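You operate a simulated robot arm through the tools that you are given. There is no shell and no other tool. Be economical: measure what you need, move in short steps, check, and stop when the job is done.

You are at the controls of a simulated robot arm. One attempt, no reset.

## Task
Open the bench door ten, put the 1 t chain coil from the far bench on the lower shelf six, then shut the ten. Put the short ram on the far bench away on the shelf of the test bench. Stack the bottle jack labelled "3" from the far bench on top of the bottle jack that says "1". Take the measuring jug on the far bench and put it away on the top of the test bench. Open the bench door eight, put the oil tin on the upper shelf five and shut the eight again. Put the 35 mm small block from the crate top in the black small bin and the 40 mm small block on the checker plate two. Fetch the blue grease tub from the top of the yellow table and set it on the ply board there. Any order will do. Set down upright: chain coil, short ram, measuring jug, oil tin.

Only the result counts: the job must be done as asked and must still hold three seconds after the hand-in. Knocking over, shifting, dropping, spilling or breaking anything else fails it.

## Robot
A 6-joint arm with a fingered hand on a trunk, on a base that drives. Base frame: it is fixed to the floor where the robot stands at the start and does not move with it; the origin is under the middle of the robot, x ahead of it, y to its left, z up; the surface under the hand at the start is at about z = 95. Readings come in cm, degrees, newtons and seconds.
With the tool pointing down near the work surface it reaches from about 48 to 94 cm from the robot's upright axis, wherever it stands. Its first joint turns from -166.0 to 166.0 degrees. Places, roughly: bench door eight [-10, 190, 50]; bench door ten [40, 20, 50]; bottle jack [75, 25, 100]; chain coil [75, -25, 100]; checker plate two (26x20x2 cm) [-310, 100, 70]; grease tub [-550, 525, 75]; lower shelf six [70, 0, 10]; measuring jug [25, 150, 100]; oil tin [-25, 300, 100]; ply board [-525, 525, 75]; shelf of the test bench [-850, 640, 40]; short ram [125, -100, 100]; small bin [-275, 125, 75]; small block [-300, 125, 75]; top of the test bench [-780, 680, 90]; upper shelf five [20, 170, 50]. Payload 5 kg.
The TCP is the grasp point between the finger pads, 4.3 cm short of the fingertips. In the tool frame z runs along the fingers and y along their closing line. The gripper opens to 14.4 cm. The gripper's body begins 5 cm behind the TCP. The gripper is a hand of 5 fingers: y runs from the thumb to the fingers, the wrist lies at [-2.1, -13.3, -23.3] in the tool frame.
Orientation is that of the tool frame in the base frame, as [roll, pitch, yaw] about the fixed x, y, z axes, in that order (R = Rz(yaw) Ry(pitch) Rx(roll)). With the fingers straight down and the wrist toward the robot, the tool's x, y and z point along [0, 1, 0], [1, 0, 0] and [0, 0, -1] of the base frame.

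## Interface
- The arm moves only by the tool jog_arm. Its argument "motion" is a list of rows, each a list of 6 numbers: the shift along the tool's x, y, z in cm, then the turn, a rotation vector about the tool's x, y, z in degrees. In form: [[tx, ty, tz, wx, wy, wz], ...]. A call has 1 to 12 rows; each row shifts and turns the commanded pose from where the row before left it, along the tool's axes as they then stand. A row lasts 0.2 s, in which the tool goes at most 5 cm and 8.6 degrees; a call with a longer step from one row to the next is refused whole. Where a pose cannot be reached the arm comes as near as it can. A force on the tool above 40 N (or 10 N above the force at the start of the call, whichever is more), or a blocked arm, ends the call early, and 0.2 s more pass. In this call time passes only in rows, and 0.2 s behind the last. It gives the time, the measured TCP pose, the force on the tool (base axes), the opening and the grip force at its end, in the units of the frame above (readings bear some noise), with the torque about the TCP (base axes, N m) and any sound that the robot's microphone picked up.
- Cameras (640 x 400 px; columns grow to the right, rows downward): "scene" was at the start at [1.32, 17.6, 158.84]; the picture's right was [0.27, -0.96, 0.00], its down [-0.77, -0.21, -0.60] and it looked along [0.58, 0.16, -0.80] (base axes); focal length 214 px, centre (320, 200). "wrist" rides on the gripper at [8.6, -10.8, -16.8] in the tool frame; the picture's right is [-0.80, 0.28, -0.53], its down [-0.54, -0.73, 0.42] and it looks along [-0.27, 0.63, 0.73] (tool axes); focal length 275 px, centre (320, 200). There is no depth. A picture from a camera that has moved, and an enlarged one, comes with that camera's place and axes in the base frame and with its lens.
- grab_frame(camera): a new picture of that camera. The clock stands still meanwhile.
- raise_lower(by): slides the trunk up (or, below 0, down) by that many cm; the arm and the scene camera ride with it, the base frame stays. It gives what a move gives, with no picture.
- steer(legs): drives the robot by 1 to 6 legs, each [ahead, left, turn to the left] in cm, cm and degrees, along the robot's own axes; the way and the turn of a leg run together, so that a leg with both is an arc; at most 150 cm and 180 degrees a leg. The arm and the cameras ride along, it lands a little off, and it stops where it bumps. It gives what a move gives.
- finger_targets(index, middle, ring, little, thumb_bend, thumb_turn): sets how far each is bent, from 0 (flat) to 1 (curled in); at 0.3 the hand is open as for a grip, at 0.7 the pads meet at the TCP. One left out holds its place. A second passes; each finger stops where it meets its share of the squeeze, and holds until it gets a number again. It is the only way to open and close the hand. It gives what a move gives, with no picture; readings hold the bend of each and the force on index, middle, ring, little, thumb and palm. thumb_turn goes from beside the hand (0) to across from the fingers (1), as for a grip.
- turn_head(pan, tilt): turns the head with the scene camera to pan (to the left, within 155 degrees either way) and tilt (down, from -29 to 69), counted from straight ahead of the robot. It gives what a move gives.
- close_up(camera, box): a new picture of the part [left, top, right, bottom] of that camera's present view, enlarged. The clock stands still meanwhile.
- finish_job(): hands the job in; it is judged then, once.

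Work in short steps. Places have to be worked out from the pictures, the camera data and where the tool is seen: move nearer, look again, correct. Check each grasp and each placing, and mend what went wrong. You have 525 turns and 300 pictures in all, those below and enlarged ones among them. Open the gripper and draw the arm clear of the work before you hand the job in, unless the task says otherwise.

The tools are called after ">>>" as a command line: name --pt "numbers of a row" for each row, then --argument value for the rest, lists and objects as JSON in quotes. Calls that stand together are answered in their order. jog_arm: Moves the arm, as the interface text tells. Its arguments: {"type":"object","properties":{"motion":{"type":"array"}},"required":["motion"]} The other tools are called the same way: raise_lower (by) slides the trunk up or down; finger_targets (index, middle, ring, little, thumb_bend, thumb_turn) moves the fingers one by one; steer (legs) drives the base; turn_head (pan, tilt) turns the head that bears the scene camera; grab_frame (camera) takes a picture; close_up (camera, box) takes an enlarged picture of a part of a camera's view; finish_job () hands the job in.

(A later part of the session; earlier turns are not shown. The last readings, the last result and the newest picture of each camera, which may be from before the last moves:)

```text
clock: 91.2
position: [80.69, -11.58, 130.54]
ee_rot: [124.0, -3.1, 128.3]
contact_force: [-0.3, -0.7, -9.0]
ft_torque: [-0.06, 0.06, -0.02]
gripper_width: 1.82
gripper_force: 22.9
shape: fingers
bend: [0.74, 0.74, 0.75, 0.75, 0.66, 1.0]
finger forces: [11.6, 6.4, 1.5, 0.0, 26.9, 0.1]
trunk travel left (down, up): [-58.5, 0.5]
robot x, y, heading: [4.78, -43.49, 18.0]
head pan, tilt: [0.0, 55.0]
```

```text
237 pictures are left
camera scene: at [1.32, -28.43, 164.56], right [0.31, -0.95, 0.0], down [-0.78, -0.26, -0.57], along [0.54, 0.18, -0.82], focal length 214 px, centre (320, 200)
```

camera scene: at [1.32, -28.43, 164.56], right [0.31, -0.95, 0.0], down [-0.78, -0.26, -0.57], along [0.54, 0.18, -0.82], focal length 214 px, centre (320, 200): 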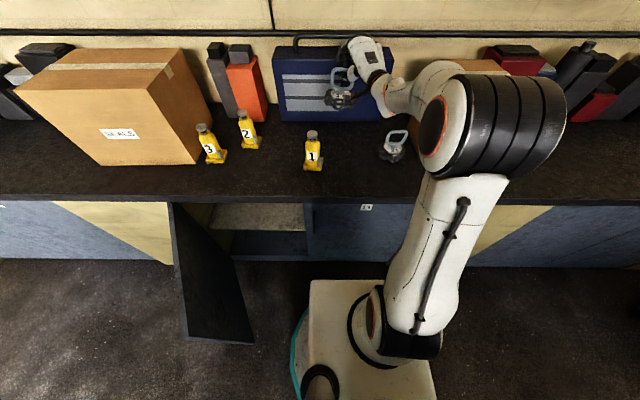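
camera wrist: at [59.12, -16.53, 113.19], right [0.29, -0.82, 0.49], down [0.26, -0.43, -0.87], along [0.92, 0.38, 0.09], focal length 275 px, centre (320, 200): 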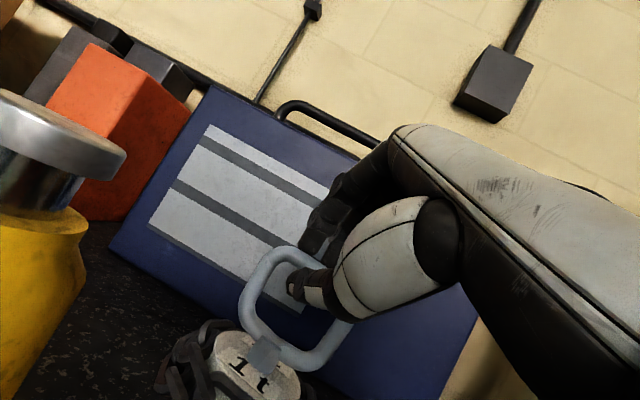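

Clear. I drive straight back 28 cm.

>>> steer --legs '[[-28, 0, 0]]'

>>> jog_arm --pt "0 -2.5 -3.8 0 0 0" --pt "0 -2.5 -3.8 0 0 0" --pt "0 -2.5 -3.8 0 0 0" --pt "0 -2.5 -3.8 0 0 0"

>>> grab_frame --camera "scene"

```text
clock: 93.3
position: [54.22, -19.69, 130.16]
ee_rot: [124.3, -3.2, 128.6]
contact_force: [0.6, -0.5, -9.2]
ft_torque: [-0.08, 0.04, 0.02]
gripper_width: 1.84
gripper_force: 23.1
shape: fingers
bend: [0.74, 0.74, 0.75, 0.75, 0.66, 1.0]
finger forces: [11.9, 6.3, 1.2, 0.0, 27.0, 0.0]
trunk travel left (down, up): [-58.5, 0.5]
robot x, y, heading: [-21.31, -52.15, 18.3]
head pan, tilt: [0.0, 55.0]
stopped in leg 1: the robot was blocked; the commanded pose is now the measured one
```

```text
clock: 94.3
position: [39.87, -31.2, 130.68]
ee_rot: [124.0, -3.0, 128.7]
contact_force: [-2.2, -0.2, -7.5]
ft_torque: [-0.05, 0.16, -0.03]
gripper_width: 1.81
gripper_force: 22.1
shape: fingers
bend: [0.74, 0.74, 0.75, 0.75, 0.66, 1.0]
finger forces: [12.2, 6.1, 0.9, 0.0, 25.4, 0.0]
trunk travel left (down, up): [-58.5, 0.5]
robot x, y, heading: [-21.4, -52.3, 18.4]
head pan, tilt: [0.0, 55.0]
```

```text
236 pictures are left
camera scene: at [-25.03, -37.17, 164.57], right [0.32, -0.95, 0.0], down [-0.78, -0.26, -0.57], along [0.54, 0.18, -0.82], focal length 214 px, centre (320, 200)
```

scene: 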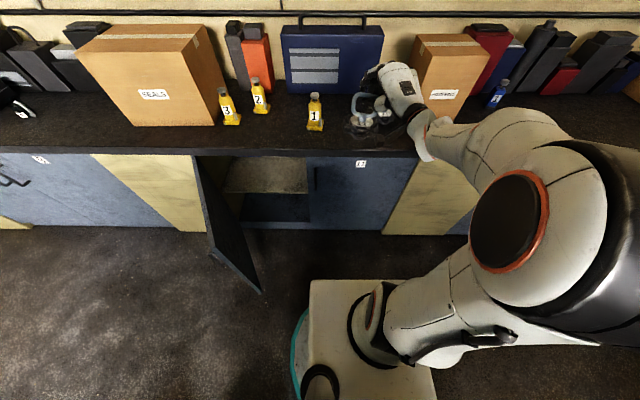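

The robot reports being blocked behind at N≈-36. I ease forward 3 cm and look back to check what it touched.

>>> steer --legs '[[4, 0, 0]]'

>>> turn_head --pan -155 --tilt 55

>>> grab_frame --camera "scene"

>>> turn_head --pan 155 --tilt 55

>>> grab_frame --camera "scene"

```text
clock: 95.2
position: [43.74, -29.97, 130.52]
ee_rot: [124.0, -3.0, 128.4]
contact_force: [1.9, 0.5, -8.1]
ft_torque: [-0.05, -0.01, -0.01]
gripper_width: 1.81
gripper_force: 23.1
shape: fingers
bend: [0.74, 0.74, 0.75, 0.75, 0.66, 1.0]
finger forces: [12.0, 6.4, 0.9, 0.0, 27.4, 0.1]
trunk travel left (down, up): [-58.5, 0.5]
robot x, y, heading: [-17.81, -51.37, 18.3]
head pan, tilt: [0.0, 55.0]
```

```text
clock: 97.6
position: [43.51, -29.94, 130.7]
ee_rot: [124.0, -3.1, 128.6]
contact_force: [-0.1, -0.4, -8.3]
ft_torque: [-0.07, 0.02, 0.0]
gripper_width: 1.8
gripper_force: 23.1
shape: fingers
bend: [0.74, 0.74, 0.75, 0.75, 0.66, 1.0]
finger forces: [11.7, 6.5, 1.0, 0.1, 26.5, 0.0]
trunk travel left (down, up): [-58.5, 0.5]
robot x, y, heading: [-17.85, -51.14, 18.7]
head pan, tilt: [-154.7, 55.0]
```

```text
235 pictures are left
camera scene: at [-33.26, -43.16, 164.57], right [-0.69, 0.72, 0.0], down [0.59, 0.57, -0.57], along [-0.41, -0.4, -0.82], focal length 214 px, centre (320, 200)
```

scene: 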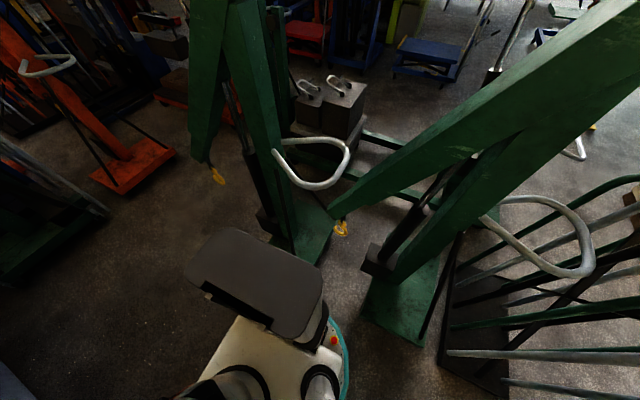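

```text
clock: 101.8
position: [43.54, -30.03, 130.52]
ee_rot: [124.1, -3.1, 128.7]
contact_force: [-1.0, 0.4, -8.6]
ft_torque: [-0.11, 0.06, 0.0]
gripper_width: 1.81
gripper_force: 23.0
shape: fingers
bend: [0.74, 0.74, 0.75, 0.75, 0.66, 1.0]
finger forces: [11.6, 6.5, 1.1, 0.0, 26.4, 0.1]
trunk travel left (down, up): [-58.5, 0.5]
robot x, y, heading: [-17.64, -51.04, 18.4]
head pan, tilt: [154.7, 55.0]
```

```text
234 pictures are left
camera scene: at [-35.22, -37.31, 164.57], right [0.12, 0.99, 0.0], down [0.81, -0.1, -0.57], along [-0.57, 0.07, -0.82], focal length 214 px, centre (320, 200)
```

scene: 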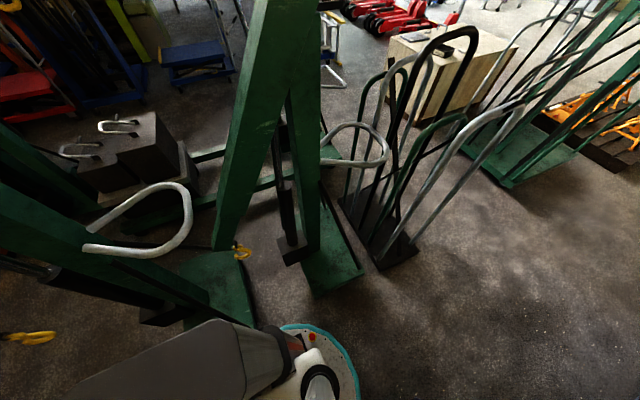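

The torso likely touched the cranes' overhanging gear, so I won't go further back than this. Now I shift left 18 cm and lower the trunk with the coil in front of the opening.

>>> turn_head --pan 10 --tilt 45

>>> steer --legs '[[0, 16, 0]]'

>>> raise_lower --by -40

>>> grab_frame --camera "scene"

```text
clock: 104.1
position: [43.57, -29.98, 130.57]
ee_rot: [124.1, -3.1, 128.5]
contact_force: [-0.1, 0.2, -7.6]
ft_torque: [-0.1, 0.08, 0.01]
gripper_width: 1.81
gripper_force: 23.3
shape: fingers
bend: [0.74, 0.74, 0.75, 0.75, 0.66, 1.0]
finger forces: [11.7, 6.5, 1.0, 0.1, 26.5, 0.1]
trunk travel left (down, up): [-58.5, 0.5]
robot x, y, heading: [-17.84, -51.12, 18.7]
head pan, tilt: [10.0, 45.0]
```

```text
clock: 105.5
position: [38.01, -13.85, 130.68]
ee_rot: [124.1, -3.0, 129.0]
contact_force: [-1.2, 0.9, -8.4]
ft_torque: [-0.05, 0.1, -0.04]
gripper_width: 1.81
gripper_force: 23.1
shape: fingers
bend: [0.74, 0.74, 0.75, 0.75, 0.66, 1.0]
finger forces: [12.7, 6.0, 0.8, 0.1, 26.4, 0.1]
trunk travel left (down, up): [-58.5, 0.5]
robot x, y, heading: [-22.83, -35.67, 19.2]
head pan, tilt: [10.0, 45.0]
```

```text
clock: 109.3
position: [38.1, -13.97, 90.54]
ee_rot: [124.0, -3.1, 129.2]
contact_force: [-0.7, 0.9, -8.2]
ft_torque: [-0.1, 0.05, -0.03]
gripper_width: 1.8
gripper_force: 23.0
shape: fingers
bend: [0.74, 0.74, 0.75, 0.75, 0.66, 1.0]
finger forces: [11.7, 6.4, 1.0, 0.0, 26.3, 0.0]
trunk travel left (down, up): [-18.5, 40.5]
robot x, y, heading: [-23.14, -35.32, 19.1]
head pan, tilt: [10.0, 45.0]
```

```text
233 pictures are left
camera scene: at [-26.35, -18.74, 125.91], right [0.48, -0.87, 0.0], down [-0.62, -0.34, -0.71], along [0.62, 0.34, -0.71], focal length 214 px, centre (320, 200)
```

scene: 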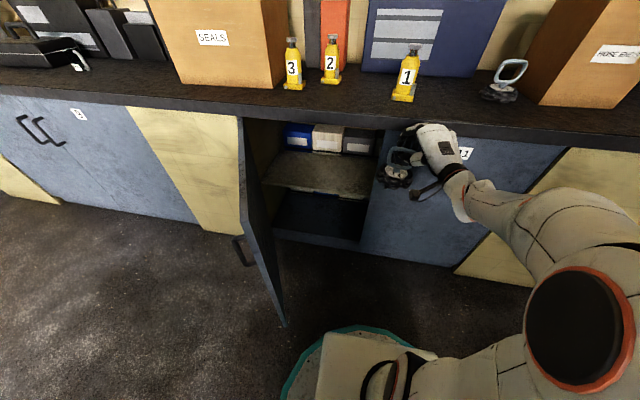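

Coil hangs clear. I lower the trunk 18 more and move 30 cm left in front of the opening.

>>> raise_lower --by -18

>>> jog_arm --pt "4 0.86 1.27 0 0 0" --pt "4 0.86 1.27 0 0 0" --pt "4 0.86 1.27 0 0 0" --pt "4 0.86 1.27 0 0 0" --pt "4 0.86 1.27 0 0 0" --pt "4 0.86 1.27 0 0 0" --pt "4 0.86 1.27 0 0 0"

>>> jog_arm --pt "0 -3.69 2.48 0 0 0" --pt "0 -3.69 2.48 0 0 0" --pt "0 -3.69 2.48 0 0 0" --pt "0 -3.69 2.48 0 0 0" --pt "0 -3.69 2.48 0 0 0" --pt "0 -3.69 2.48 0 0 0" --pt "0 -3.69 2.48 0 0 0"

>>> grab_frame --camera "scene"

>>> grab_frame --camera "wrist"

```text
clock: 111.3
position: [38.09, -13.99, 72.64]
ee_rot: [124.1, -3.1, 128.9]
contact_force: [0.4, 0.3, -7.0]
ft_torque: [-0.07, 0.09, 0.0]
gripper_width: 1.83
gripper_force: 22.4
shape: fingers
bend: [0.74, 0.74, 0.75, 0.75, 0.66, 1.0]
finger forces: [11.7, 6.3, 0.9, 0.1, 26.3, 0.1]
trunk travel left (down, up): [-0.5, 58.5]
robot x, y, heading: [-23.25, -35.57, 18.9]
head pan, tilt: [10.0, 45.0]
```

```text
clock: 112.9
position: [28.85, 14.22, 74.23]
ee_rot: [124.2, -3.1, 128.9]
contact_force: [0.3, 0.5, -6.8]
ft_torque: [-0.12, 0.15, 0.03]
gripper_width: 1.79
gripper_force: 21.2
shape: fingers
bend: [0.74, 0.74, 0.75, 0.75, 0.66, 1.0]
finger forces: [11.1, 6.0, 0.6, 0.1, 24.7, 0.0]
trunk travel left (down, up): [-0.5, 58.5]
robot x, y, heading: [-22.66, -35.4, 19.0]
head pan, tilt: [10.0, 45.0]
```

```text
clock: 114.5
position: [27.78, 15.63, 43.13]
ee_rot: [123.9, -3.1, 129.1]
contact_force: [0.4, 0.6, -5.3]
ft_torque: [-0.22, 0.14, -0.01]
gripper_width: 1.8
gripper_force: 21.9
shape: fingers
bend: [0.74, 0.74, 0.75, 0.75, 0.66, 1.0]
finger forces: [11.0, 7.0, 0.8, 0.1, 25.1, 0.1]
trunk travel left (down, up): [-0.5, 58.5]
robot x, y, heading: [-23.01, -35.61, 19.0]
head pan, tilt: [10.0, 45.0]
```

```text
232 pictures are left
camera scene: at [-26.39, -18.74, 107.91], right [0.48, -0.87, 0.0], down [-0.62, -0.34, -0.71], along [0.62, 0.34, -0.71], focal length 214 px, centre (320, 200)
```

scene: 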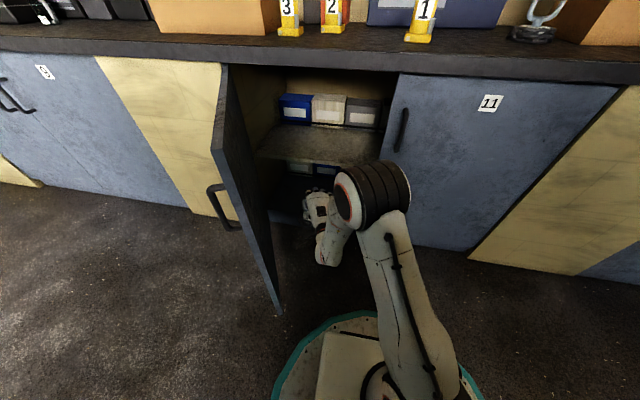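

```text
231 pictures are left
camera wrist: at [6.99, 9.75, 43.87], right [0.3, -0.82, 0.49], down [0.27, -0.42, -0.87], along [0.92, 0.39, 0.1], focal length 275 px, centre (320, 200)
```

wrist: 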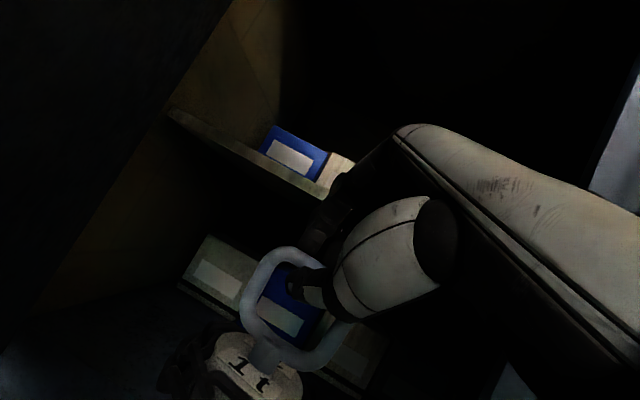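

At N≈31, A≈6, z=43. I go down 12 more, then into the lower compartment slowly.

>>> jog_arm --pt "0 -3.3 2.24 0 0 0" --pt "0 -3.3 2.24 0 0 0" --pt "0 -3.3 2.24 0 0 0"

>>> jog_arm --pt "-1.4 2.1 3.1 0 0 0" --pt "-1.4 2.1 3.1 0 0 0" --pt "-1.4 2.1 3.1 0 0 0"

>>> grab_frame --camera "wrist"

>>> grab_frame --camera "scene"

```text
clock: 115.3
position: [27.3, 16.3, 31.12]
ee_rot: [124.0, -3.1, 129.0]
contact_force: [0.8, -0.7, -6.4]
ft_torque: [-0.22, 0.12, 0.01]
gripper_width: 1.78
gripper_force: 22.0
shape: fingers
bend: [0.74, 0.74, 0.75, 0.75, 0.66, 1.0]
finger forces: [10.7, 7.0, 0.8, 0.1, 25.1, 0.0]
trunk travel left (down, up): [-0.5, 58.5]
robot x, y, heading: [-22.79, -35.81, 19.0]
head pan, tilt: [10.0, 45.0]
```

```text
clock: 116.1
position: [38.66, 20.05, 30.99]
ee_rot: [124.1, -3.0, 128.9]
contact_force: [1.2, -0.6, -7.2]
ft_torque: [-0.16, 0.01, -0.03]
gripper_width: 1.75
gripper_force: 23.0
shape: fingers
bend: [0.74, 0.74, 0.75, 0.75, 0.66, 1.0]
finger forces: [11.1, 8.0, 0.7, 0.0, 27.9, 0.0]
trunk travel left (down, up): [-0.5, 58.5]
robot x, y, heading: [-22.72, -35.78, 19.1]
head pan, tilt: [10.0, 45.0]
```

```text
230 pictures are left
camera wrist: at [17.84, 14.08, 31.77], right [0.3, -0.82, 0.49], down [0.27, -0.42, -0.87], along [0.92, 0.39, 0.09], focal length 275 px, centre (320, 200)
```

wrist: 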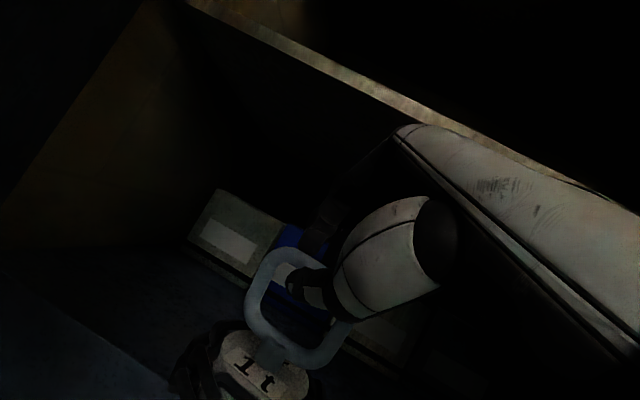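

```text
229 pictures are left
camera scene: at [-26.37, -18.71, 107.9], right [0.48, -0.87, 0.0], down [-0.62, -0.34, -0.71], along [0.62, 0.34, -0.71], focal length 214 px, centre (320, 200)
```

scene: 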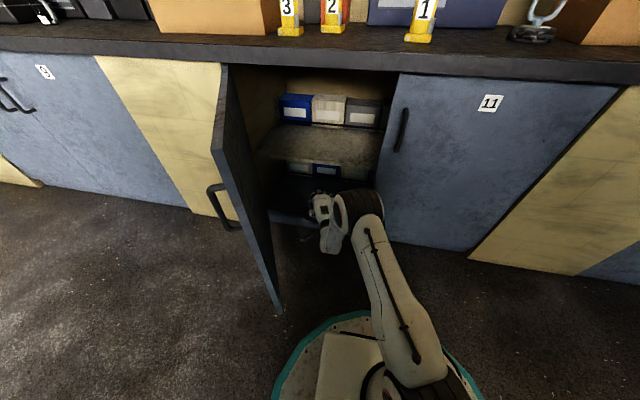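

Entry is fine: upper shelf underside ≈47, boxes only at the back (N≈78). I push forward 10 more and check the elbow.

>>> jog_arm --pt "-1.2 1.77 2.63 0 0 0" --pt "-1.2 1.77 2.63 0 0 0" --pt "-1.2 1.77 2.63 0 0 0"

>>> grab_frame --camera "scene"

```text
clock: 116.9
position: [48.42, 23.32, 30.4]
ee_rot: [124.1, -3.0, 128.9]
contact_force: [0.9, 0.7, -7.1]
ft_torque: [-0.14, 0.03, 0.01]
gripper_width: 1.77
gripper_force: 23.8
shape: fingers
bend: [0.74, 0.74, 0.75, 0.75, 0.66, 1.0]
finger forces: [11.4, 7.9, 0.5, 0.0, 27.9, 0.0]
trunk travel left (down, up): [-0.5, 58.5]
robot x, y, heading: [-22.97, -35.53, 19.2]
head pan, tilt: [10.0, 45.0]
```

```text
228 pictures are left
camera scene: at [-26.36, -18.71, 107.9], right [0.48, -0.87, 0.0], down [-0.62, -0.34, -0.71], along [0.62, 0.34, -0.71], focal length 214 px, centre (320, 200)
```

scene: 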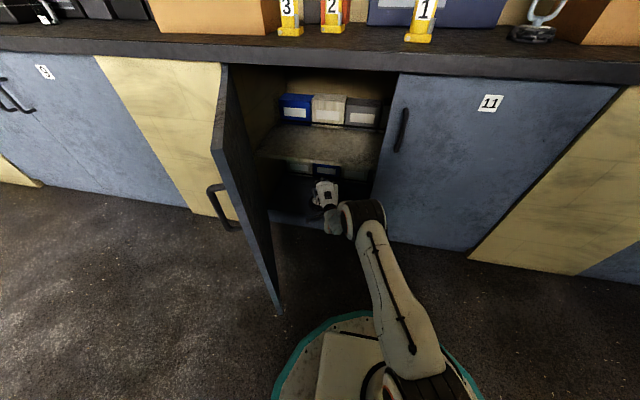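

Another 8 cm forward, then gently down until contact.

>>> jog_arm --pt "-1.0 1.4 2.1 0 0 0" --pt "-1.0 1.4 2.1 0 0 0" --pt "-1.0 1.4 2.1 0 0 0"

>>> jog_arm --pt "0 -0.83 0.56 0 0 0" --pt "0 -0.83 0.56 0 0 0" --pt "0 -0.83 0.56 0 0 0"

>>> grab_frame --camera "wrist"

```text
clock: 117.7
position: [56.45, 25.89, 30.04]
ee_rot: [124.2, -3.0, 128.9]
contact_force: [1.3, 0.0, -7.7]
ft_torque: [-0.16, 0.06, -0.02]
gripper_width: 1.78
gripper_force: 23.5
shape: fingers
bend: [0.74, 0.74, 0.75, 0.75, 0.67, 1.0]
finger forces: [11.0, 8.0, 0.4, 0.0, 27.4, 0.0]
trunk travel left (down, up): [-0.5, 58.5]
robot x, y, heading: [-23.31, -35.39, 19.1]
head pan, tilt: [10.0, 45.0]
```

```text
clock: 118.5
position: [56.1, 26.03, 27.29]
ee_rot: [124.2, -3.1, 129.0]
contact_force: [0.9, -0.2, -7.6]
ft_torque: [-0.11, 0.11, 0.0]
gripper_width: 1.78
gripper_force: 22.0
shape: fingers
bend: [0.74, 0.74, 0.75, 0.75, 0.67, 1.0]
finger forces: [11.9, 6.8, 0.3, 0.1, 26.0, 0.0]
trunk travel left (down, up): [-0.5, 58.5]
robot x, y, heading: [-22.9, -35.16, 19.2]
head pan, tilt: [10.0, 45.0]
```

```text
227 pictures are left
camera wrist: at [35.21, 20.03, 28.1], right [0.3, -0.82, 0.49], down [0.27, -0.42, -0.87], along [0.92, 0.39, 0.09], focal length 275 px, centre (320, 200)
```

wrist: 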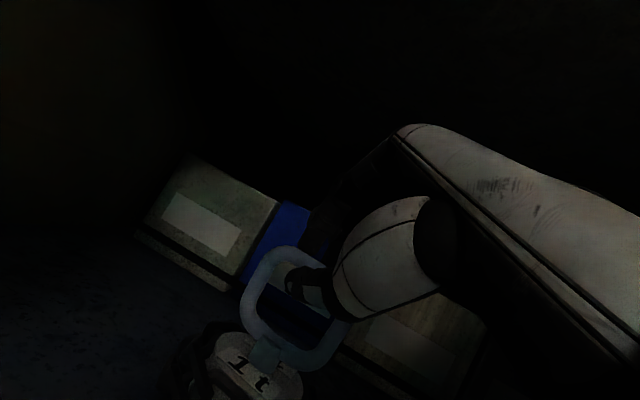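

No contact yet at z=27.3; I continue down carefully.

>>> jog_arm --pt "0 -0.66 0.45 0 0 0" --pt "0 -0.66 0.45 0 0 0"

>>> jog_arm --pt "0 -0.66 0.45 0 0 0" --pt "0 -0.66 0.45 0 0 0"

```text
clock: 119.1
position: [56.07, 26.06, 26.18]
ee_rot: [123.8, -3.1, 129.1]
contact_force: [-1.8, -0.1, 0.4]
ft_torque: [0.0, -0.05, 0.03]
gripper_width: 1.77
gripper_force: 23.0
shape: fingers
bend: [0.74, 0.74, 0.75, 0.75, 0.67, 1.0]
finger forces: [13.1, 7.9, 0.5, 0.0, 23.5, 0.0]
trunk travel left (down, up): [-0.5, 58.5]
robot x, y, heading: [-23.17, -35.43, 18.7]
head pan, tilt: [10.0, 45.0]
```

```text
clock: 119.7
position: [55.75, 25.99, 23.95]
ee_rot: [124.5, -3.1, 129.0]
contact_force: [0.9, -0.3, -4.5]
ft_torque: [-0.06, 0.08, -0.05]
gripper_width: 0.38
gripper_force: 10.2
shape: fingers
bend: [0.74, 0.75, 0.75, 0.75, 0.75, 1.0]
finger forces: [8.6, 1.0, 0.0, 0.0, 11.0, 0.1]
trunk travel left (down, up): [-0.5, 58.5]
robot x, y, heading: [-23.2, -35.2, 19.1]
head pan, tilt: [10.0, 45.0]
```

The coil touched down at 26.2, and the bar has slipped in the grip; I look before releasing.

>>> grab_frame --camera "wrist"

>>> close_up --camera "scene" --box '[260, 120, 400, 240]'

```text
226 pictures are left
camera wrist: at [34.87, 19.96, 24.77], right [0.3, -0.82, 0.49], down [0.26, -0.42, -0.87], along [0.92, 0.39, 0.09], focal length 275 px, centre (320, 200)
```

wrist: 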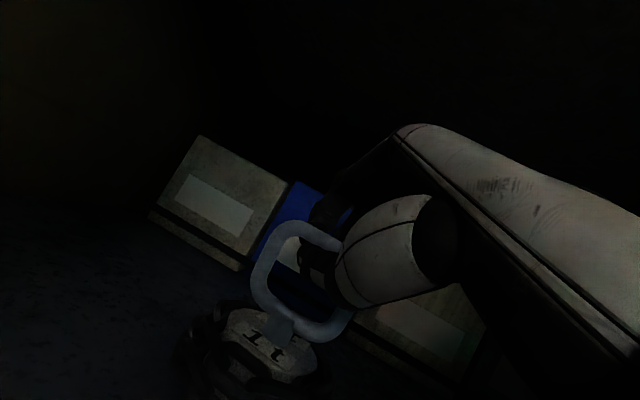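

```text
3.33 times, centred on (330, 180) of scene
camera zoom: at [-26.36, -18.72, 107.87], right [0.48, -0.87, 0.0], down [-0.62, -0.34, -0.71], along [0.62, 0.34, -0.71], focal length 715 px, centre (287, 267)
```

zoom: 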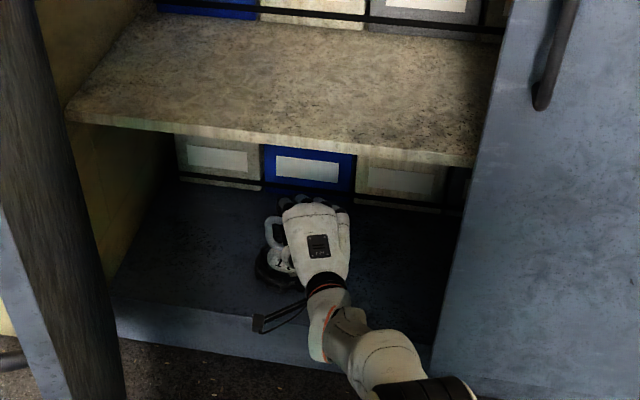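

The coil stands upright on the lower shelf. I raise slightly, open to the entry shape, and withdraw along the tool axis.

>>> finger_targets --index 0.42 --middle 0.42 --ring 0.42 --little 0.42 --thumb_bend 0.6

>>> jog_arm --pt "0 0.8 -0.55 0 0 0" --pt "0 0.5 -0.3 0 0 0"

>>> close_up --camera "wrist" --box '[160, 200, 400, 400]'

```text
clock: 120.7
position: [55.81, 25.98, 24.25]
ee_rot: [124.0, -3.1, 129.2]
contact_force: [-0.3, 0.4, 0.1]
ft_torque: [0.0, -0.02, 0.01]
gripper_width: 7.43
gripper_force: 0.0
shape: fingers
bend: [0.42, 0.42, 0.42, 0.42, 0.6, 1.0]
finger forces: [0.0, 0.0, 0.1, 0.0, 0.0, 0.0]
trunk travel left (down, up): [-0.5, 58.5]
robot x, y, heading: [-23.03, -35.44, 18.9]
head pan, tilt: [10.0, 45.0]
```

```text
clock: 121.3
position: [55.96, 25.98, 25.83]
ee_rot: [124.1, -3.1, 129.1]
contact_force: [-0.3, -0.5, 0.4]
ft_torque: [-0.01, -0.03, -0.03]
gripper_width: 7.44
gripper_force: 0.1
shape: fingers
bend: [0.42, 0.42, 0.42, 0.42, 0.6, 1.0]
finger forces: [0.1, 0.1, 0.0, 0.1, 0.1, 0.0]
trunk travel left (down, up): [-0.5, 58.5]
robot x, y, heading: [-23.11, -35.44, 19.1]
head pan, tilt: [10.0, 45.0]
```

```text
2.00 times, centred on (280, 300) of wrist
camera zoom: at [35.1, 19.95, 26.64], right [0.3, -0.82, 0.49], down [0.27, -0.42, -0.87], along [0.92, 0.39, 0.09], focal length 551 px, centre (400, 0)
```

zoom: 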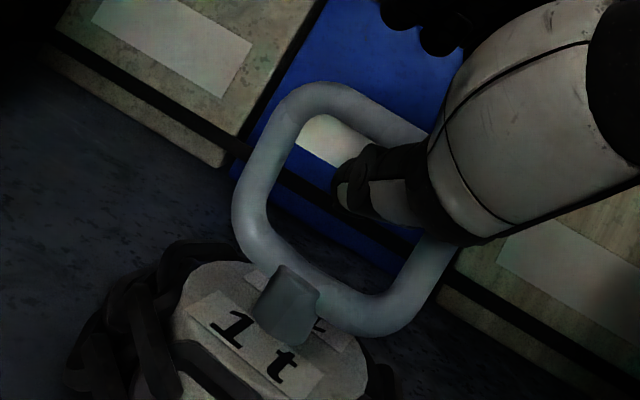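

Thumb is centered in the loop. I back out along the tool axis.

>>> jog_arm --pt "0 0 -2 0 0 0" --pt "0 0 -2.5 0 0 0" --pt "0 0 -3 0 0 0" --pt "0.9 -1.4 -3 0 0 0" --pt "1.0 -1.6 -2.5 0 0 0"

>>> close_up --camera "scene" --box '[240, 100, 420, 250]'

```text
clock: 122.5
position: [45.54, 19.04, 30.87]
ee_rot: [123.9, -3.0, 129.0]
contact_force: [-0.6, -0.5, 0.5]
ft_torque: [0.02, 0.02, -0.02]
gripper_width: 7.51
gripper_force: 0.1
shape: fingers
bend: [0.42, 0.42, 0.42, 0.42, 0.6, 1.0]
finger forces: [0.1, 0.0, 0.0, 0.0, 0.1, 0.0]
trunk travel left (down, up): [-0.5, 58.5]
robot x, y, heading: [-22.69, -35.2, 18.9]
head pan, tilt: [10.0, 45.0]
```

```text
2.67 times, centred on (330, 175) of scene
camera zoom: at [-26.39, -18.75, 107.9], right [0.48, -0.87, 0.0], down [-0.62, -0.34, -0.71], along [0.62, 0.34, -0.71], focal length 572 px, centre (293, 267)
```

zoom: 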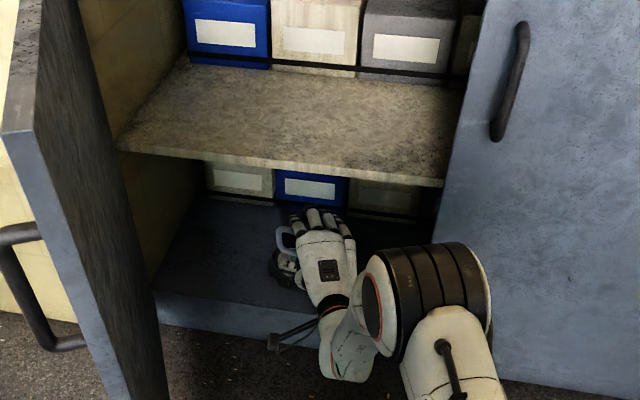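

The coil is standing well. I continue out horizontally and then raise the trunk.

>>> jog_arm --pt "1.36 -1.98 -2.94 0 0 0" --pt "1.36 -1.98 -2.94 0 0 0" --pt "1.36 -1.98 -2.94 0 0 0" --pt "1.36 -1.98 -2.94 0 0 0" --pt "1.36 -1.98 -2.94 0 0 0"

>>> close_up --camera "scene" --box '[240, 100, 420, 250]'

>>> raise_lower --by 40

>>> raise_lower --by 18

>>> grab_frame --camera "scene"

```text
clock: 123.7
position: [27.52, 13.41, 31.49]
ee_rot: [124.1, -3.1, 129.1]
contact_force: [-0.2, 0.0, 0.1]
ft_torque: [0.01, -0.01, -0.01]
gripper_width: 7.5
gripper_force: 0.0
shape: fingers
bend: [0.42, 0.42, 0.42, 0.42, 0.6, 1.0]
finger forces: [0.0, 0.0, 0.0, 0.1, 0.1, 0.0]
trunk travel left (down, up): [-0.5, 58.5]
robot x, y, heading: [-22.89, -35.56, 18.9]
head pan, tilt: [10.0, 45.0]
```

```text
2.67 times, centred on (330, 175) of scene
camera zoom: at [-26.39, -18.74, 107.9], right [0.48, -0.87, 0.0], down [-0.62, -0.34, -0.71], along [0.62, 0.34, -0.71], focal length 572 px, centre (293, 267)
```

zoom: 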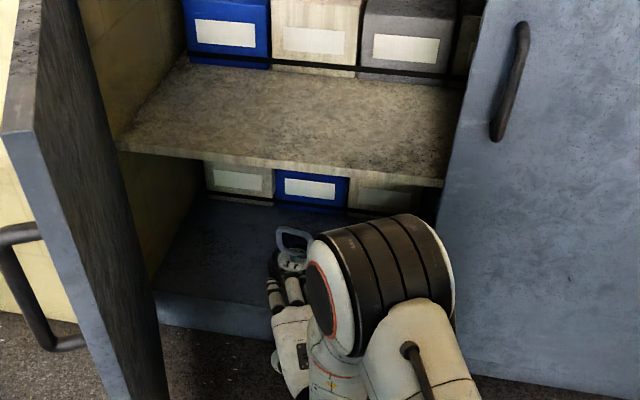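

```text
clock: 127.6
position: [27.55, 13.33, 71.47]
ee_rot: [124.1, -3.1, 129.1]
contact_force: [-0.6, -0.2, -0.7]
ft_torque: [-0.02, 0.02, 0.0]
gripper_width: 7.48
gripper_force: 0.0
shape: fingers
bend: [0.42, 0.42, 0.42, 0.42, 0.6, 1.0]
finger forces: [0.1, 0.1, 0.1, 0.0, 0.0, 0.0]
trunk travel left (down, up): [-40.5, 18.5]
robot x, y, heading: [-22.75, -35.12, 19.0]
head pan, tilt: [10.0, 45.0]
```

```text
clock: 129.6
position: [27.51, 13.44, 89.53]
ee_rot: [124.0, -3.1, 129.0]
contact_force: [0.0, -0.2, 0.9]
ft_torque: [0.0, 0.0, 0.02]
gripper_width: 7.5
gripper_force: 0.1
shape: fingers
bend: [0.42, 0.42, 0.42, 0.42, 0.6, 1.0]
finger forces: [0.0, 0.0, 0.0, 0.1, 0.0, 0.0]
trunk travel left (down, up): [-58.5, 0.5]
robot x, y, heading: [-23.17, -35.8, 19.4]
head pan, tilt: [10.0, 45.0]
```

```text
221 pictures are left
camera scene: at [-26.39, -18.73, 165.9], right [0.48, -0.87, 0.0], down [-0.62, -0.34, -0.71], along [0.62, 0.34, -0.71], focal length 214 px, centre (320, 200)
```

scene: 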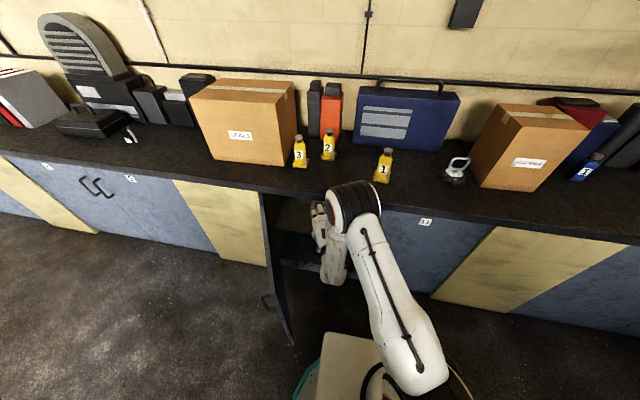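

I close the hand to a fist, raise it above door height and carry it over the door to its outer side.

>>> finger_targets --index 0.75 --middle 0.75 --ring 0.75 --little 0.75 --thumb_bend 0.7

>>> jog_arm --pt "0 3.7 -2.5 0 0 0" --pt "0 3.7 -2.5 0 0 0" --pt "0 3.7 -2.5 0 0 0" --pt "0 3.7 -2.5 0 0 0" --pt "0 3.7 -2.5 0 0 0" --pt "0 3.7 -2.5 0 0 0" --pt "0 3.7 -2.5 0 0 0"

>>> jog_arm --pt "4.6 -0.2 -0.3 0 0 0" --pt "4.6 -0.2 -0.3 0 0 0" --pt "4.6 -0.2 -0.3 0 0 0" --pt "4.6 -0.2 -0.3 0 0 0" --pt "4.6 -0.2 -0.3 0 0 0" --pt "4.6 -0.2 -0.3 0 0 0" --pt "4.6 -0.2 -0.3 0 0 0" --pt "4.6 -0.2 -0.3 0 0 0" --pt "4.6 -0.2 -0.3 0 0 0" --pt "4.6 -0.2 -0.3 0 0 0"

>>> grab_frame --camera "scene"

```text
clock: 130.6
position: [27.49, 13.42, 89.55]
ee_rot: [124.0, -3.1, 129.0]
contact_force: [-0.1, -0.7, 0.1]
ft_torque: [0.02, -0.01, 0.03]
gripper_width: 0.28
gripper_force: 0.0
shape: fingers
bend: [0.74, 0.75, 0.75, 0.75, 0.68, 1.0]
finger forces: [0.1, 0.1, 0.1, 0.0, 0.1, 0.0]
trunk travel left (down, up): [-58.5, 0.5]
robot x, y, heading: [-23.29, -35.68, 19.0]
head pan, tilt: [10.0, 45.0]
```

```text
clock: 132.2
position: [28.31, 12.18, 120.91]
ee_rot: [124.1, -3.1, 129.0]
contact_force: [0.1, 0.1, 0.1]
ft_torque: [0.03, -0.02, -0.02]
gripper_width: 0.29
gripper_force: 0.1
shape: fingers
bend: [0.74, 0.75, 0.75, 0.75, 0.68, 1.0]
finger forces: [0.0, 0.0, 0.0, 0.0, 0.1, 0.1]
trunk travel left (down, up): [-58.5, 0.5]
robot x, y, heading: [-23.12, -35.26, 19.1]
head pan, tilt: [10.0, 45.0]
```

```text
clock: 134.4
position: [-3.29, 45.48, 123.16]
ee_rot: [124.1, -3.0, 129.1]
contact_force: [0.2, 0.0, -0.2]
ft_torque: [-0.06, -0.03, 0.0]
gripper_width: 0.28
gripper_force: 0.0
shape: fingers
bend: [0.74, 0.75, 0.75, 0.75, 0.68, 1.0]
finger forces: [0.1, 0.0, 0.1, 0.0, 0.0, 0.0]
trunk travel left (down, up): [-58.5, 0.5]
robot x, y, heading: [-23.18, -35.53, 19.1]
head pan, tilt: [10.0, 45.0]
```

```text
220 pictures are left
camera scene: at [-26.46, -18.67, 165.89], right [0.48, -0.87, 0.0], down [-0.62, -0.34, -0.71], along [0.62, 0.34, -0.71], focal length 214 px, centre (320, 200)
```

scene: 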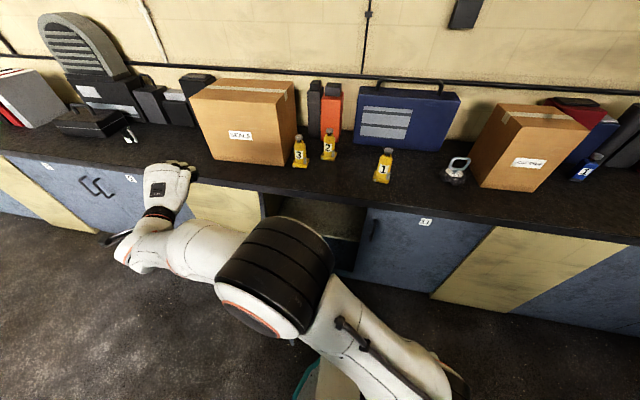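

The forearm would sit over the door tip, so I yaw the hand back by 20° and draw it 10 cm toward me before lowering.

>>> jog_arm --pt "0 0 0 0 -5.5 3.7" --pt "0 0 0 0 -5.5 3.7" --pt "0 0 0 0 -5.5 3.7" --pt "-0.5 -1.9 -2.8 0 0 0" --pt "-0.5 -1.9 -2.8 0 0 0" --pt "-0.5 -1.9 -2.8 0 0 0"

>>> grab_frame --camera "scene"

```text
clock: 135.8
position: [-12.15, 40.61, 123.2]
ee_rot: [125.2, -2.8, 109.0]
contact_force: [-1.2, -0.3, -0.5]
ft_torque: [-0.01, -0.04, -0.02]
gripper_width: 0.28
gripper_force: 0.2
shape: fingers
bend: [0.74, 0.75, 0.75, 0.75, 0.68, 1.0]
finger forces: [0.0, 0.0, 0.0, 0.1, 0.0, 0.0]
trunk travel left (down, up): [-58.5, 0.5]
robot x, y, heading: [-22.95, -35.23, 18.9]
head pan, tilt: [10.0, 45.0]
```

```text
219 pictures are left
camera scene: at [-26.44, -18.74, 165.9], right [0.48, -0.87, 0.0], down [-0.62, -0.34, -0.71], along [0.62, 0.34, -0.71], focal length 214 px, centre (320, 200)
```

scene: 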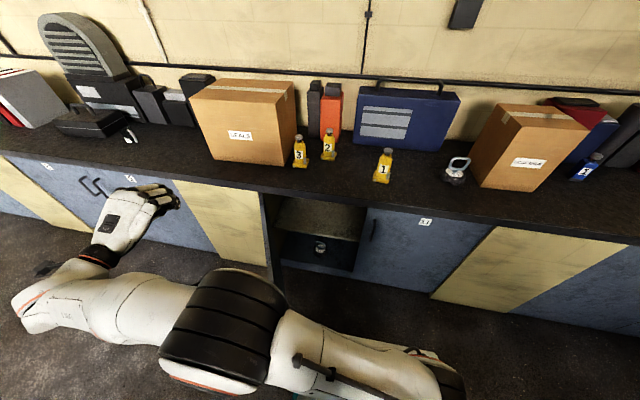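

Arm now passes in front of the door tip. I lower the trunk 40 cm with the fist on the outer side of the door.

>>> raise_lower --by -40

>>> grab_frame --camera "scene"

```text
clock: 139.6
position: [-12.15, 40.59, 83.12]
ee_rot: [125.0, -2.8, 109.1]
contact_force: [0.5, -0.1, 0.4]
ft_torque: [-0.02, 0.0, 0.0]
gripper_width: 0.27
gripper_force: 0.0
shape: fingers
bend: [0.74, 0.75, 0.75, 0.75, 0.68, 1.0]
finger forces: [0.0, 0.0, 0.1, 0.1, 0.0, 0.1]
trunk travel left (down, up): [-18.5, 40.5]
robot x, y, heading: [-22.92, -35.2, 19.2]
head pan, tilt: [10.0, 45.0]
```

```text
218 pictures are left
camera scene: at [-26.41, -18.74, 125.91], right [0.48, -0.87, 0.0], down [-0.62, -0.34, -0.71], along [0.62, 0.34, -0.71], focal length 214 px, centre (320, 200)
```

scene: 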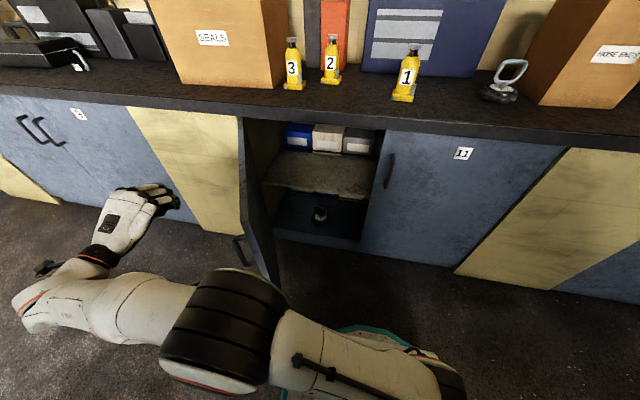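

I sweep the fist right against the outer face of the door.

>>> jog_arm --pt "-4.5 0 0 0 0 0" --pt "-4.5 0 0 0 0 0" --pt "-4.5 0 0 0 0 0" --pt "-4.5 0 0 0 0 0" --pt "-4.4 0.9 1.3 0 0 0" --pt "-4.4 0.9 1.3 0 0 0"

>>> grab_frame --camera "scene"

```text
clock: 141.0
position: [-0.13, 16.42, 81.87]
ee_rot: [125.0, -2.8, 109.1]
contact_force: [-0.5, 1.0, -1.2]
ft_torque: [-0.01, -0.07, -0.1]
gripper_width: 0.29
gripper_force: 0.1
shape: fingers
bend: [0.75, 0.75, 0.75, 0.75, 0.68, 1.0]
finger forces: [0.0, 0.0, 0.1, 0.1, 0.1, 0.1]
trunk travel left (down, up): [-18.5, 40.5]
robot x, y, heading: [-23.05, -35.76, 19.2]
head pan, tilt: [10.0, 45.0]
```

```text
217 pictures are left
camera scene: at [-26.44, -18.7, 125.89], right [0.48, -0.87, 0.0], down [-0.62, -0.34, -0.71], along [0.62, 0.34, -0.71], focal length 214 px, centre (320, 200)
```

scene: 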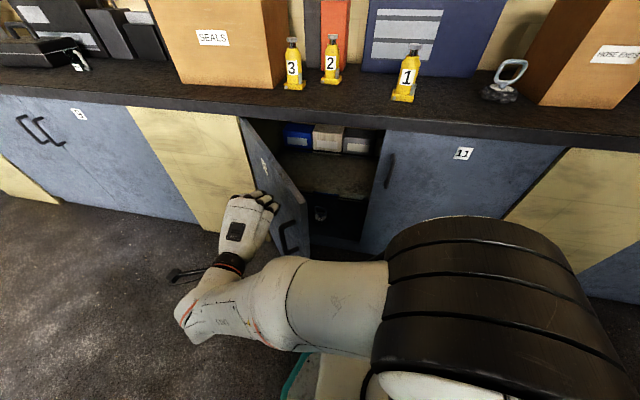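

Closing well (about 45°). I continue right and forward.

>>> jog_arm --pt "-3 1.7 2.5 0 0 0" --pt "-3 1.7 2.5 0 0 0" --pt "-3 1.7 2.5 0 0 0" --pt "-3 1.7 2.5 0 0 0" --pt "-1.2 2.2 3.2 0 0 0" --pt "-1.2 2.2 3.2 0 0 0"

>>> grab_frame --camera "scene"

```text
clock: 142.4
position: [23.04, 9.31, 80.57]
ee_rot: [125.1, -2.8, 109.2]
contact_force: [0.1, -0.4, 0.3]
ft_torque: [-0.07, 0.02, -0.06]
gripper_width: 0.29
gripper_force: 0.1
shape: fingers
bend: [0.75, 0.75, 0.75, 0.75, 0.68, 1.0]
finger forces: [0.1, 0.0, 0.0, 0.0, 0.1, 0.1]
trunk travel left (down, up): [-18.5, 40.5]
robot x, y, heading: [-22.81, -35.22, 18.9]
head pan, tilt: [10.0, 45.0]
```

```text
216 pictures are left
camera scene: at [-26.44, -18.76, 125.9], right [0.48, -0.87, 0.0], down [-0.62, -0.34, -0.71], along [0.62, 0.34, -0.71], focal length 214 px, centre (320, 200)
```

scene: 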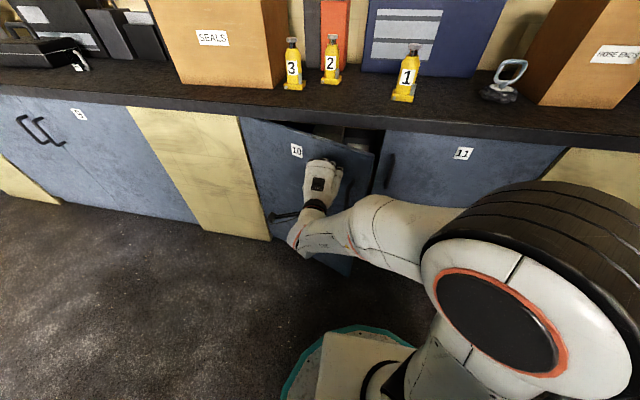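

Almost shut. I push straight forward until it meets resistance.

>>> jog_arm --pt "-0.5 1.7 2.5 0 0 0" --pt "-0.5 1.7 2.5 0 0 0" --pt "-0.5 1.7 2.5 0 0 0" --pt "0 1.2 1.7 0 0 0" --pt "0 1.2 1.7 0 0 0"

>>> grab_frame --camera "scene"

```text
clock: 143.6
position: [36.12, 12.22, 80.55]
ee_rot: [125.1, -2.9, 109.2]
contact_force: [-0.6, -0.5, 0.0]
ft_torque: [-0.06, 0.02, 0.01]
gripper_width: 0.31
gripper_force: 0.0
shape: fingers
bend: [0.75, 0.75, 0.75, 0.75, 0.68, 1.0]
finger forces: [0.1, 0.0, 0.0, 0.0, 0.0, 0.1]
trunk travel left (down, up): [-18.5, 40.5]
robot x, y, heading: [-23.26, -35.72, 19.0]
head pan, tilt: [10.0, 45.0]
```

```text
215 pictures are left
camera scene: at [-26.42, -18.75, 125.9], right [0.48, -0.87, 0.0], down [-0.62, -0.34, -0.71], along [0.62, 0.34, -0.71], focal length 214 px, centre (320, 200)
```

scene: 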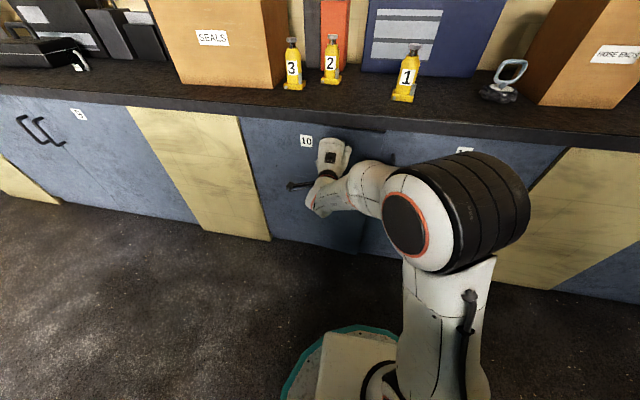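

Nearly flush; a bit more until contact force builds.

>>> jog_arm --pt "0 0.8 1.2 0 0 0" --pt "0 0.8 1.2 0 0 0" --pt "0 0.8 1.2 0 0 0" --pt "0 0.8 1.2 0 0 0"

>>> close_up --camera "scene" --box '[230, 100, 430, 260]'

```text
clock: 144.6
position: [41.11, 14.1, 80.69]
ee_rot: [124.9, -2.8, 109.0]
contact_force: [-18.2, -9.8, 6.9]
ft_torque: [0.02, -0.3, -0.41]
gripper_width: 0.3
gripper_force: 10.5
shape: fingers
bend: [0.75, 0.76, 0.75, 0.75, 0.68, 1.0]
finger forces: [0.1, 20.0, 0.0, 0.0, 0.1, 0.0]
trunk travel left (down, up): [-18.5, 40.5]
robot x, y, heading: [-23.16, -35.63, 18.9]
head pan, tilt: [10.0, 45.0]
```

```text
2.50 times, centred on (330, 180) of scene
camera zoom: at [-26.6, -18.86, 125.93], right [0.48, -0.87, 0.0], down [-0.62, -0.34, -0.71], along [0.62, 0.34, -0.71], focal length 536 px, centre (295, 250)
```

zoom: 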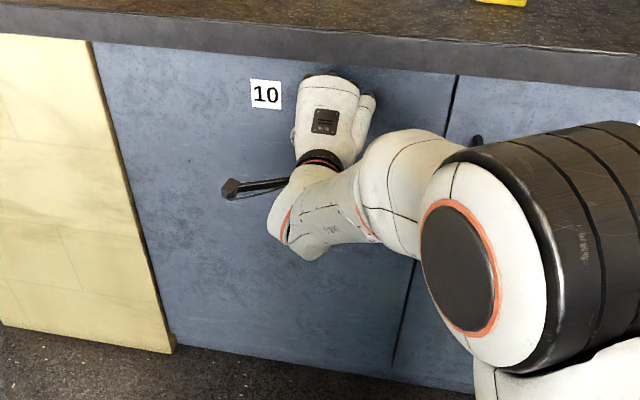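

Door ten is shut flush with 20 N resistance. I draw back, raise the trunk, and verify it stays shut.

>>> jog_arm --pt "0 -1.7 -2.5 0 0 0" --pt "0 -1.7 -2.5 0 0 0" --pt "0 -1.7 -2.5 0 0 0" --pt "0 -1.7 -2.5 0 0 0" --pt "0 -1.7 -2.5 0 0 0"

>>> raise_lower --by 40

>>> jog_arm --pt "0 0 0 0 0 -8.2" --pt "0 0 0 0 0 -8.2" --pt "0 0 0 0 0 -8.2" --pt "0 0 0 0 0 -8.2" --pt "0 0 0 0 0 -8.2" --pt "0 0 0 0 0 -8.2" --pt "0 0 0 0 0 -8.2" --pt "0 0 0 0 0 -8.2" --pt "0 0 0 0 0 -8.2" --pt "0 0 0 0 0 -8.2" --pt "0 0 0 0 0 -8"

>>> grab_frame --camera "scene"

```text
clock: 145.8
position: [27.16, 8.99, 80.63]
ee_rot: [125.0, -2.8, 109.1]
contact_force: [0.6, -0.1, -0.5]
ft_torque: [-0.03, -0.01, 0.02]
gripper_width: 0.33
gripper_force: 0.0
shape: fingers
bend: [0.75, 0.75, 0.75, 0.75, 0.68, 1.0]
finger forces: [0.0, 0.0, 0.0, 0.0, 0.1, 0.0]
trunk travel left (down, up): [-18.5, 40.5]
robot x, y, heading: [-22.76, -35.24, 18.7]
head pan, tilt: [10.0, 45.0]
```

```text
clock: 149.6
position: [27.19, 8.92, 120.51]
ee_rot: [125.1, -2.9, 109.2]
contact_force: [1.0, 0.5, 0.4]
ft_torque: [0.03, -0.01, 0.01]
gripper_width: 0.3
gripper_force: 0.2
shape: fingers
bend: [0.75, 0.75, 0.75, 0.75, 0.68, 1.0]
finger forces: [0.0, 0.0, 0.0, 0.0, 0.0, 0.0]
trunk travel left (down, up): [-58.5, 0.5]
robot x, y, heading: [-23.17, -35.25, 19.0]
head pan, tilt: [10.0, 45.0]
```

```text
clock: 152.0
position: [27.24, 8.79, 120.6]
ee_rot: [175.2, 54.8, -164.8]
contact_force: [-0.1, -1.2, 0.3]
ft_torque: [-0.02, 0.0, 0.04]
gripper_width: 0.3
gripper_force: 0.2
shape: fingers
bend: [0.75, 0.75, 0.75, 0.75, 0.68, 1.0]
finger forces: [0.1, 0.1, 0.0, 0.0, 0.0, 0.0]
trunk travel left (down, up): [-58.5, 0.5]
robot x, y, heading: [-23.06, -35.76, 19.1]
head pan, tilt: [10.0, 45.0]
```

```text
213 pictures are left
camera scene: at [-26.39, -18.74, 165.9], right [0.48, -0.87, 0.0], down [-0.62, -0.34, -0.71], along [0.62, 0.34, -0.71], focal length 214 px, centre (320, 200)
```

scene: 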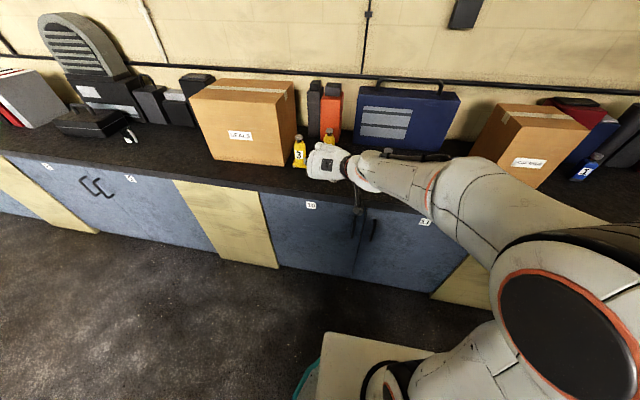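

Door ten is flush. The hand now has thumb right, tilted 35° down. I drive forward-left to approach jack 3, and open the hand moderately.

>>> steer --legs '[[18, 18, 0]]'

>>> finger_targets --index 0.42 --middle 0.42 --ring 0.42 --little 0.42 --thumb_bend 0.42

>>> turn_head --pan 0 --tilt 50

>>> grab_frame --camera "scene"

>>> grab_frame --camera "wrist"

```text
clock: 153.8
position: [38.86, 31.29, 120.51]
ee_rot: [175.3, 54.8, -164.8]
contact_force: [0.1, 0.6, 0.1]
ft_torque: [-0.01, -0.01, -0.02]
gripper_width: 0.3
gripper_force: 0.1
shape: fingers
bend: [0.75, 0.75, 0.75, 0.75, 0.68, 1.0]
finger forces: [0.0, 0.1, 0.1, 0.0, 0.1, 0.1]
trunk travel left (down, up): [-58.5, 0.5]
robot x, y, heading: [-11.08, -13.21, 19.0]
head pan, tilt: [10.0, 45.0]
```

```text
clock: 154.8
position: [38.82, 31.3, 120.57]
ee_rot: [175.1, 54.8, -164.8]
contact_force: [-0.9, 0.0, 0.3]
ft_torque: [0.01, -0.03, 0.02]
gripper_width: 10.67
gripper_force: 0.0
shape: fingers
bend: [0.42, 0.42, 0.42, 0.42, 0.42, 0.99]
finger forces: [0.0, 0.1, 0.0, 0.0, 0.0, 0.0]
trunk travel left (down, up): [-58.5, 0.5]
robot x, y, heading: [-11.66, -13.5, 19.3]
head pan, tilt: [10.0, 45.0]
```

```text
clock: 155.6
position: [38.86, 31.34, 120.55]
ee_rot: [175.1, 54.8, -164.9]
contact_force: [0.4, -0.6, -0.4]
ft_torque: [0.01, 0.01, -0.01]
gripper_width: 10.65
gripper_force: 0.0
shape: fingers
bend: [0.42, 0.42, 0.42, 0.42, 0.42, 0.99]
finger forces: [0.1, 0.1, 0.1, 0.1, 0.1, 0.1]
trunk travel left (down, up): [-58.5, 0.5]
robot x, y, heading: [-11.46, -12.91, 19.0]
head pan, tilt: [0.0, 50.0]
```

```text
212 pictures are left
camera scene: at [-14.65, 2.23, 165.21], right [0.33, -0.95, 0.0], down [-0.72, -0.25, -0.64], along [0.61, 0.21, -0.77], focal length 214 px, centre (320, 200)
```

scene: 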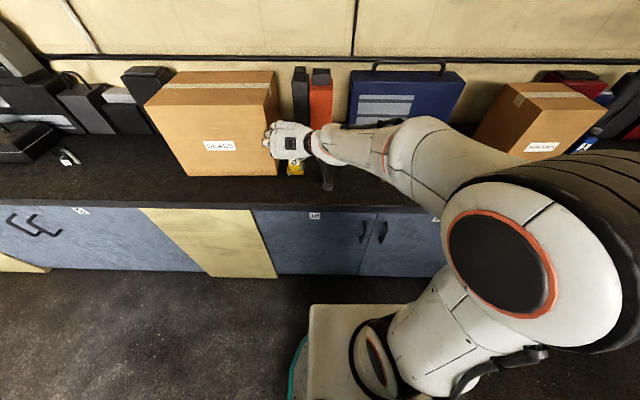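

```text
211 pictures are left
camera wrist: at [24.84, 14.76, 122.55], right [-0.06, 0.23, 0.97], down [0.86, -0.48, 0.16], along [0.5, 0.85, -0.17], focal length 275 px, centre (320, 200)
```

wrist: 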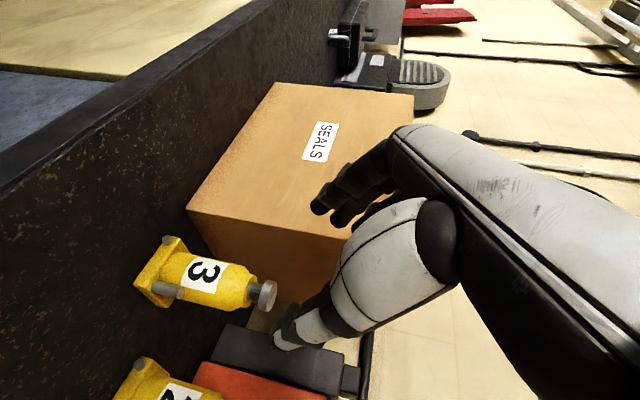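

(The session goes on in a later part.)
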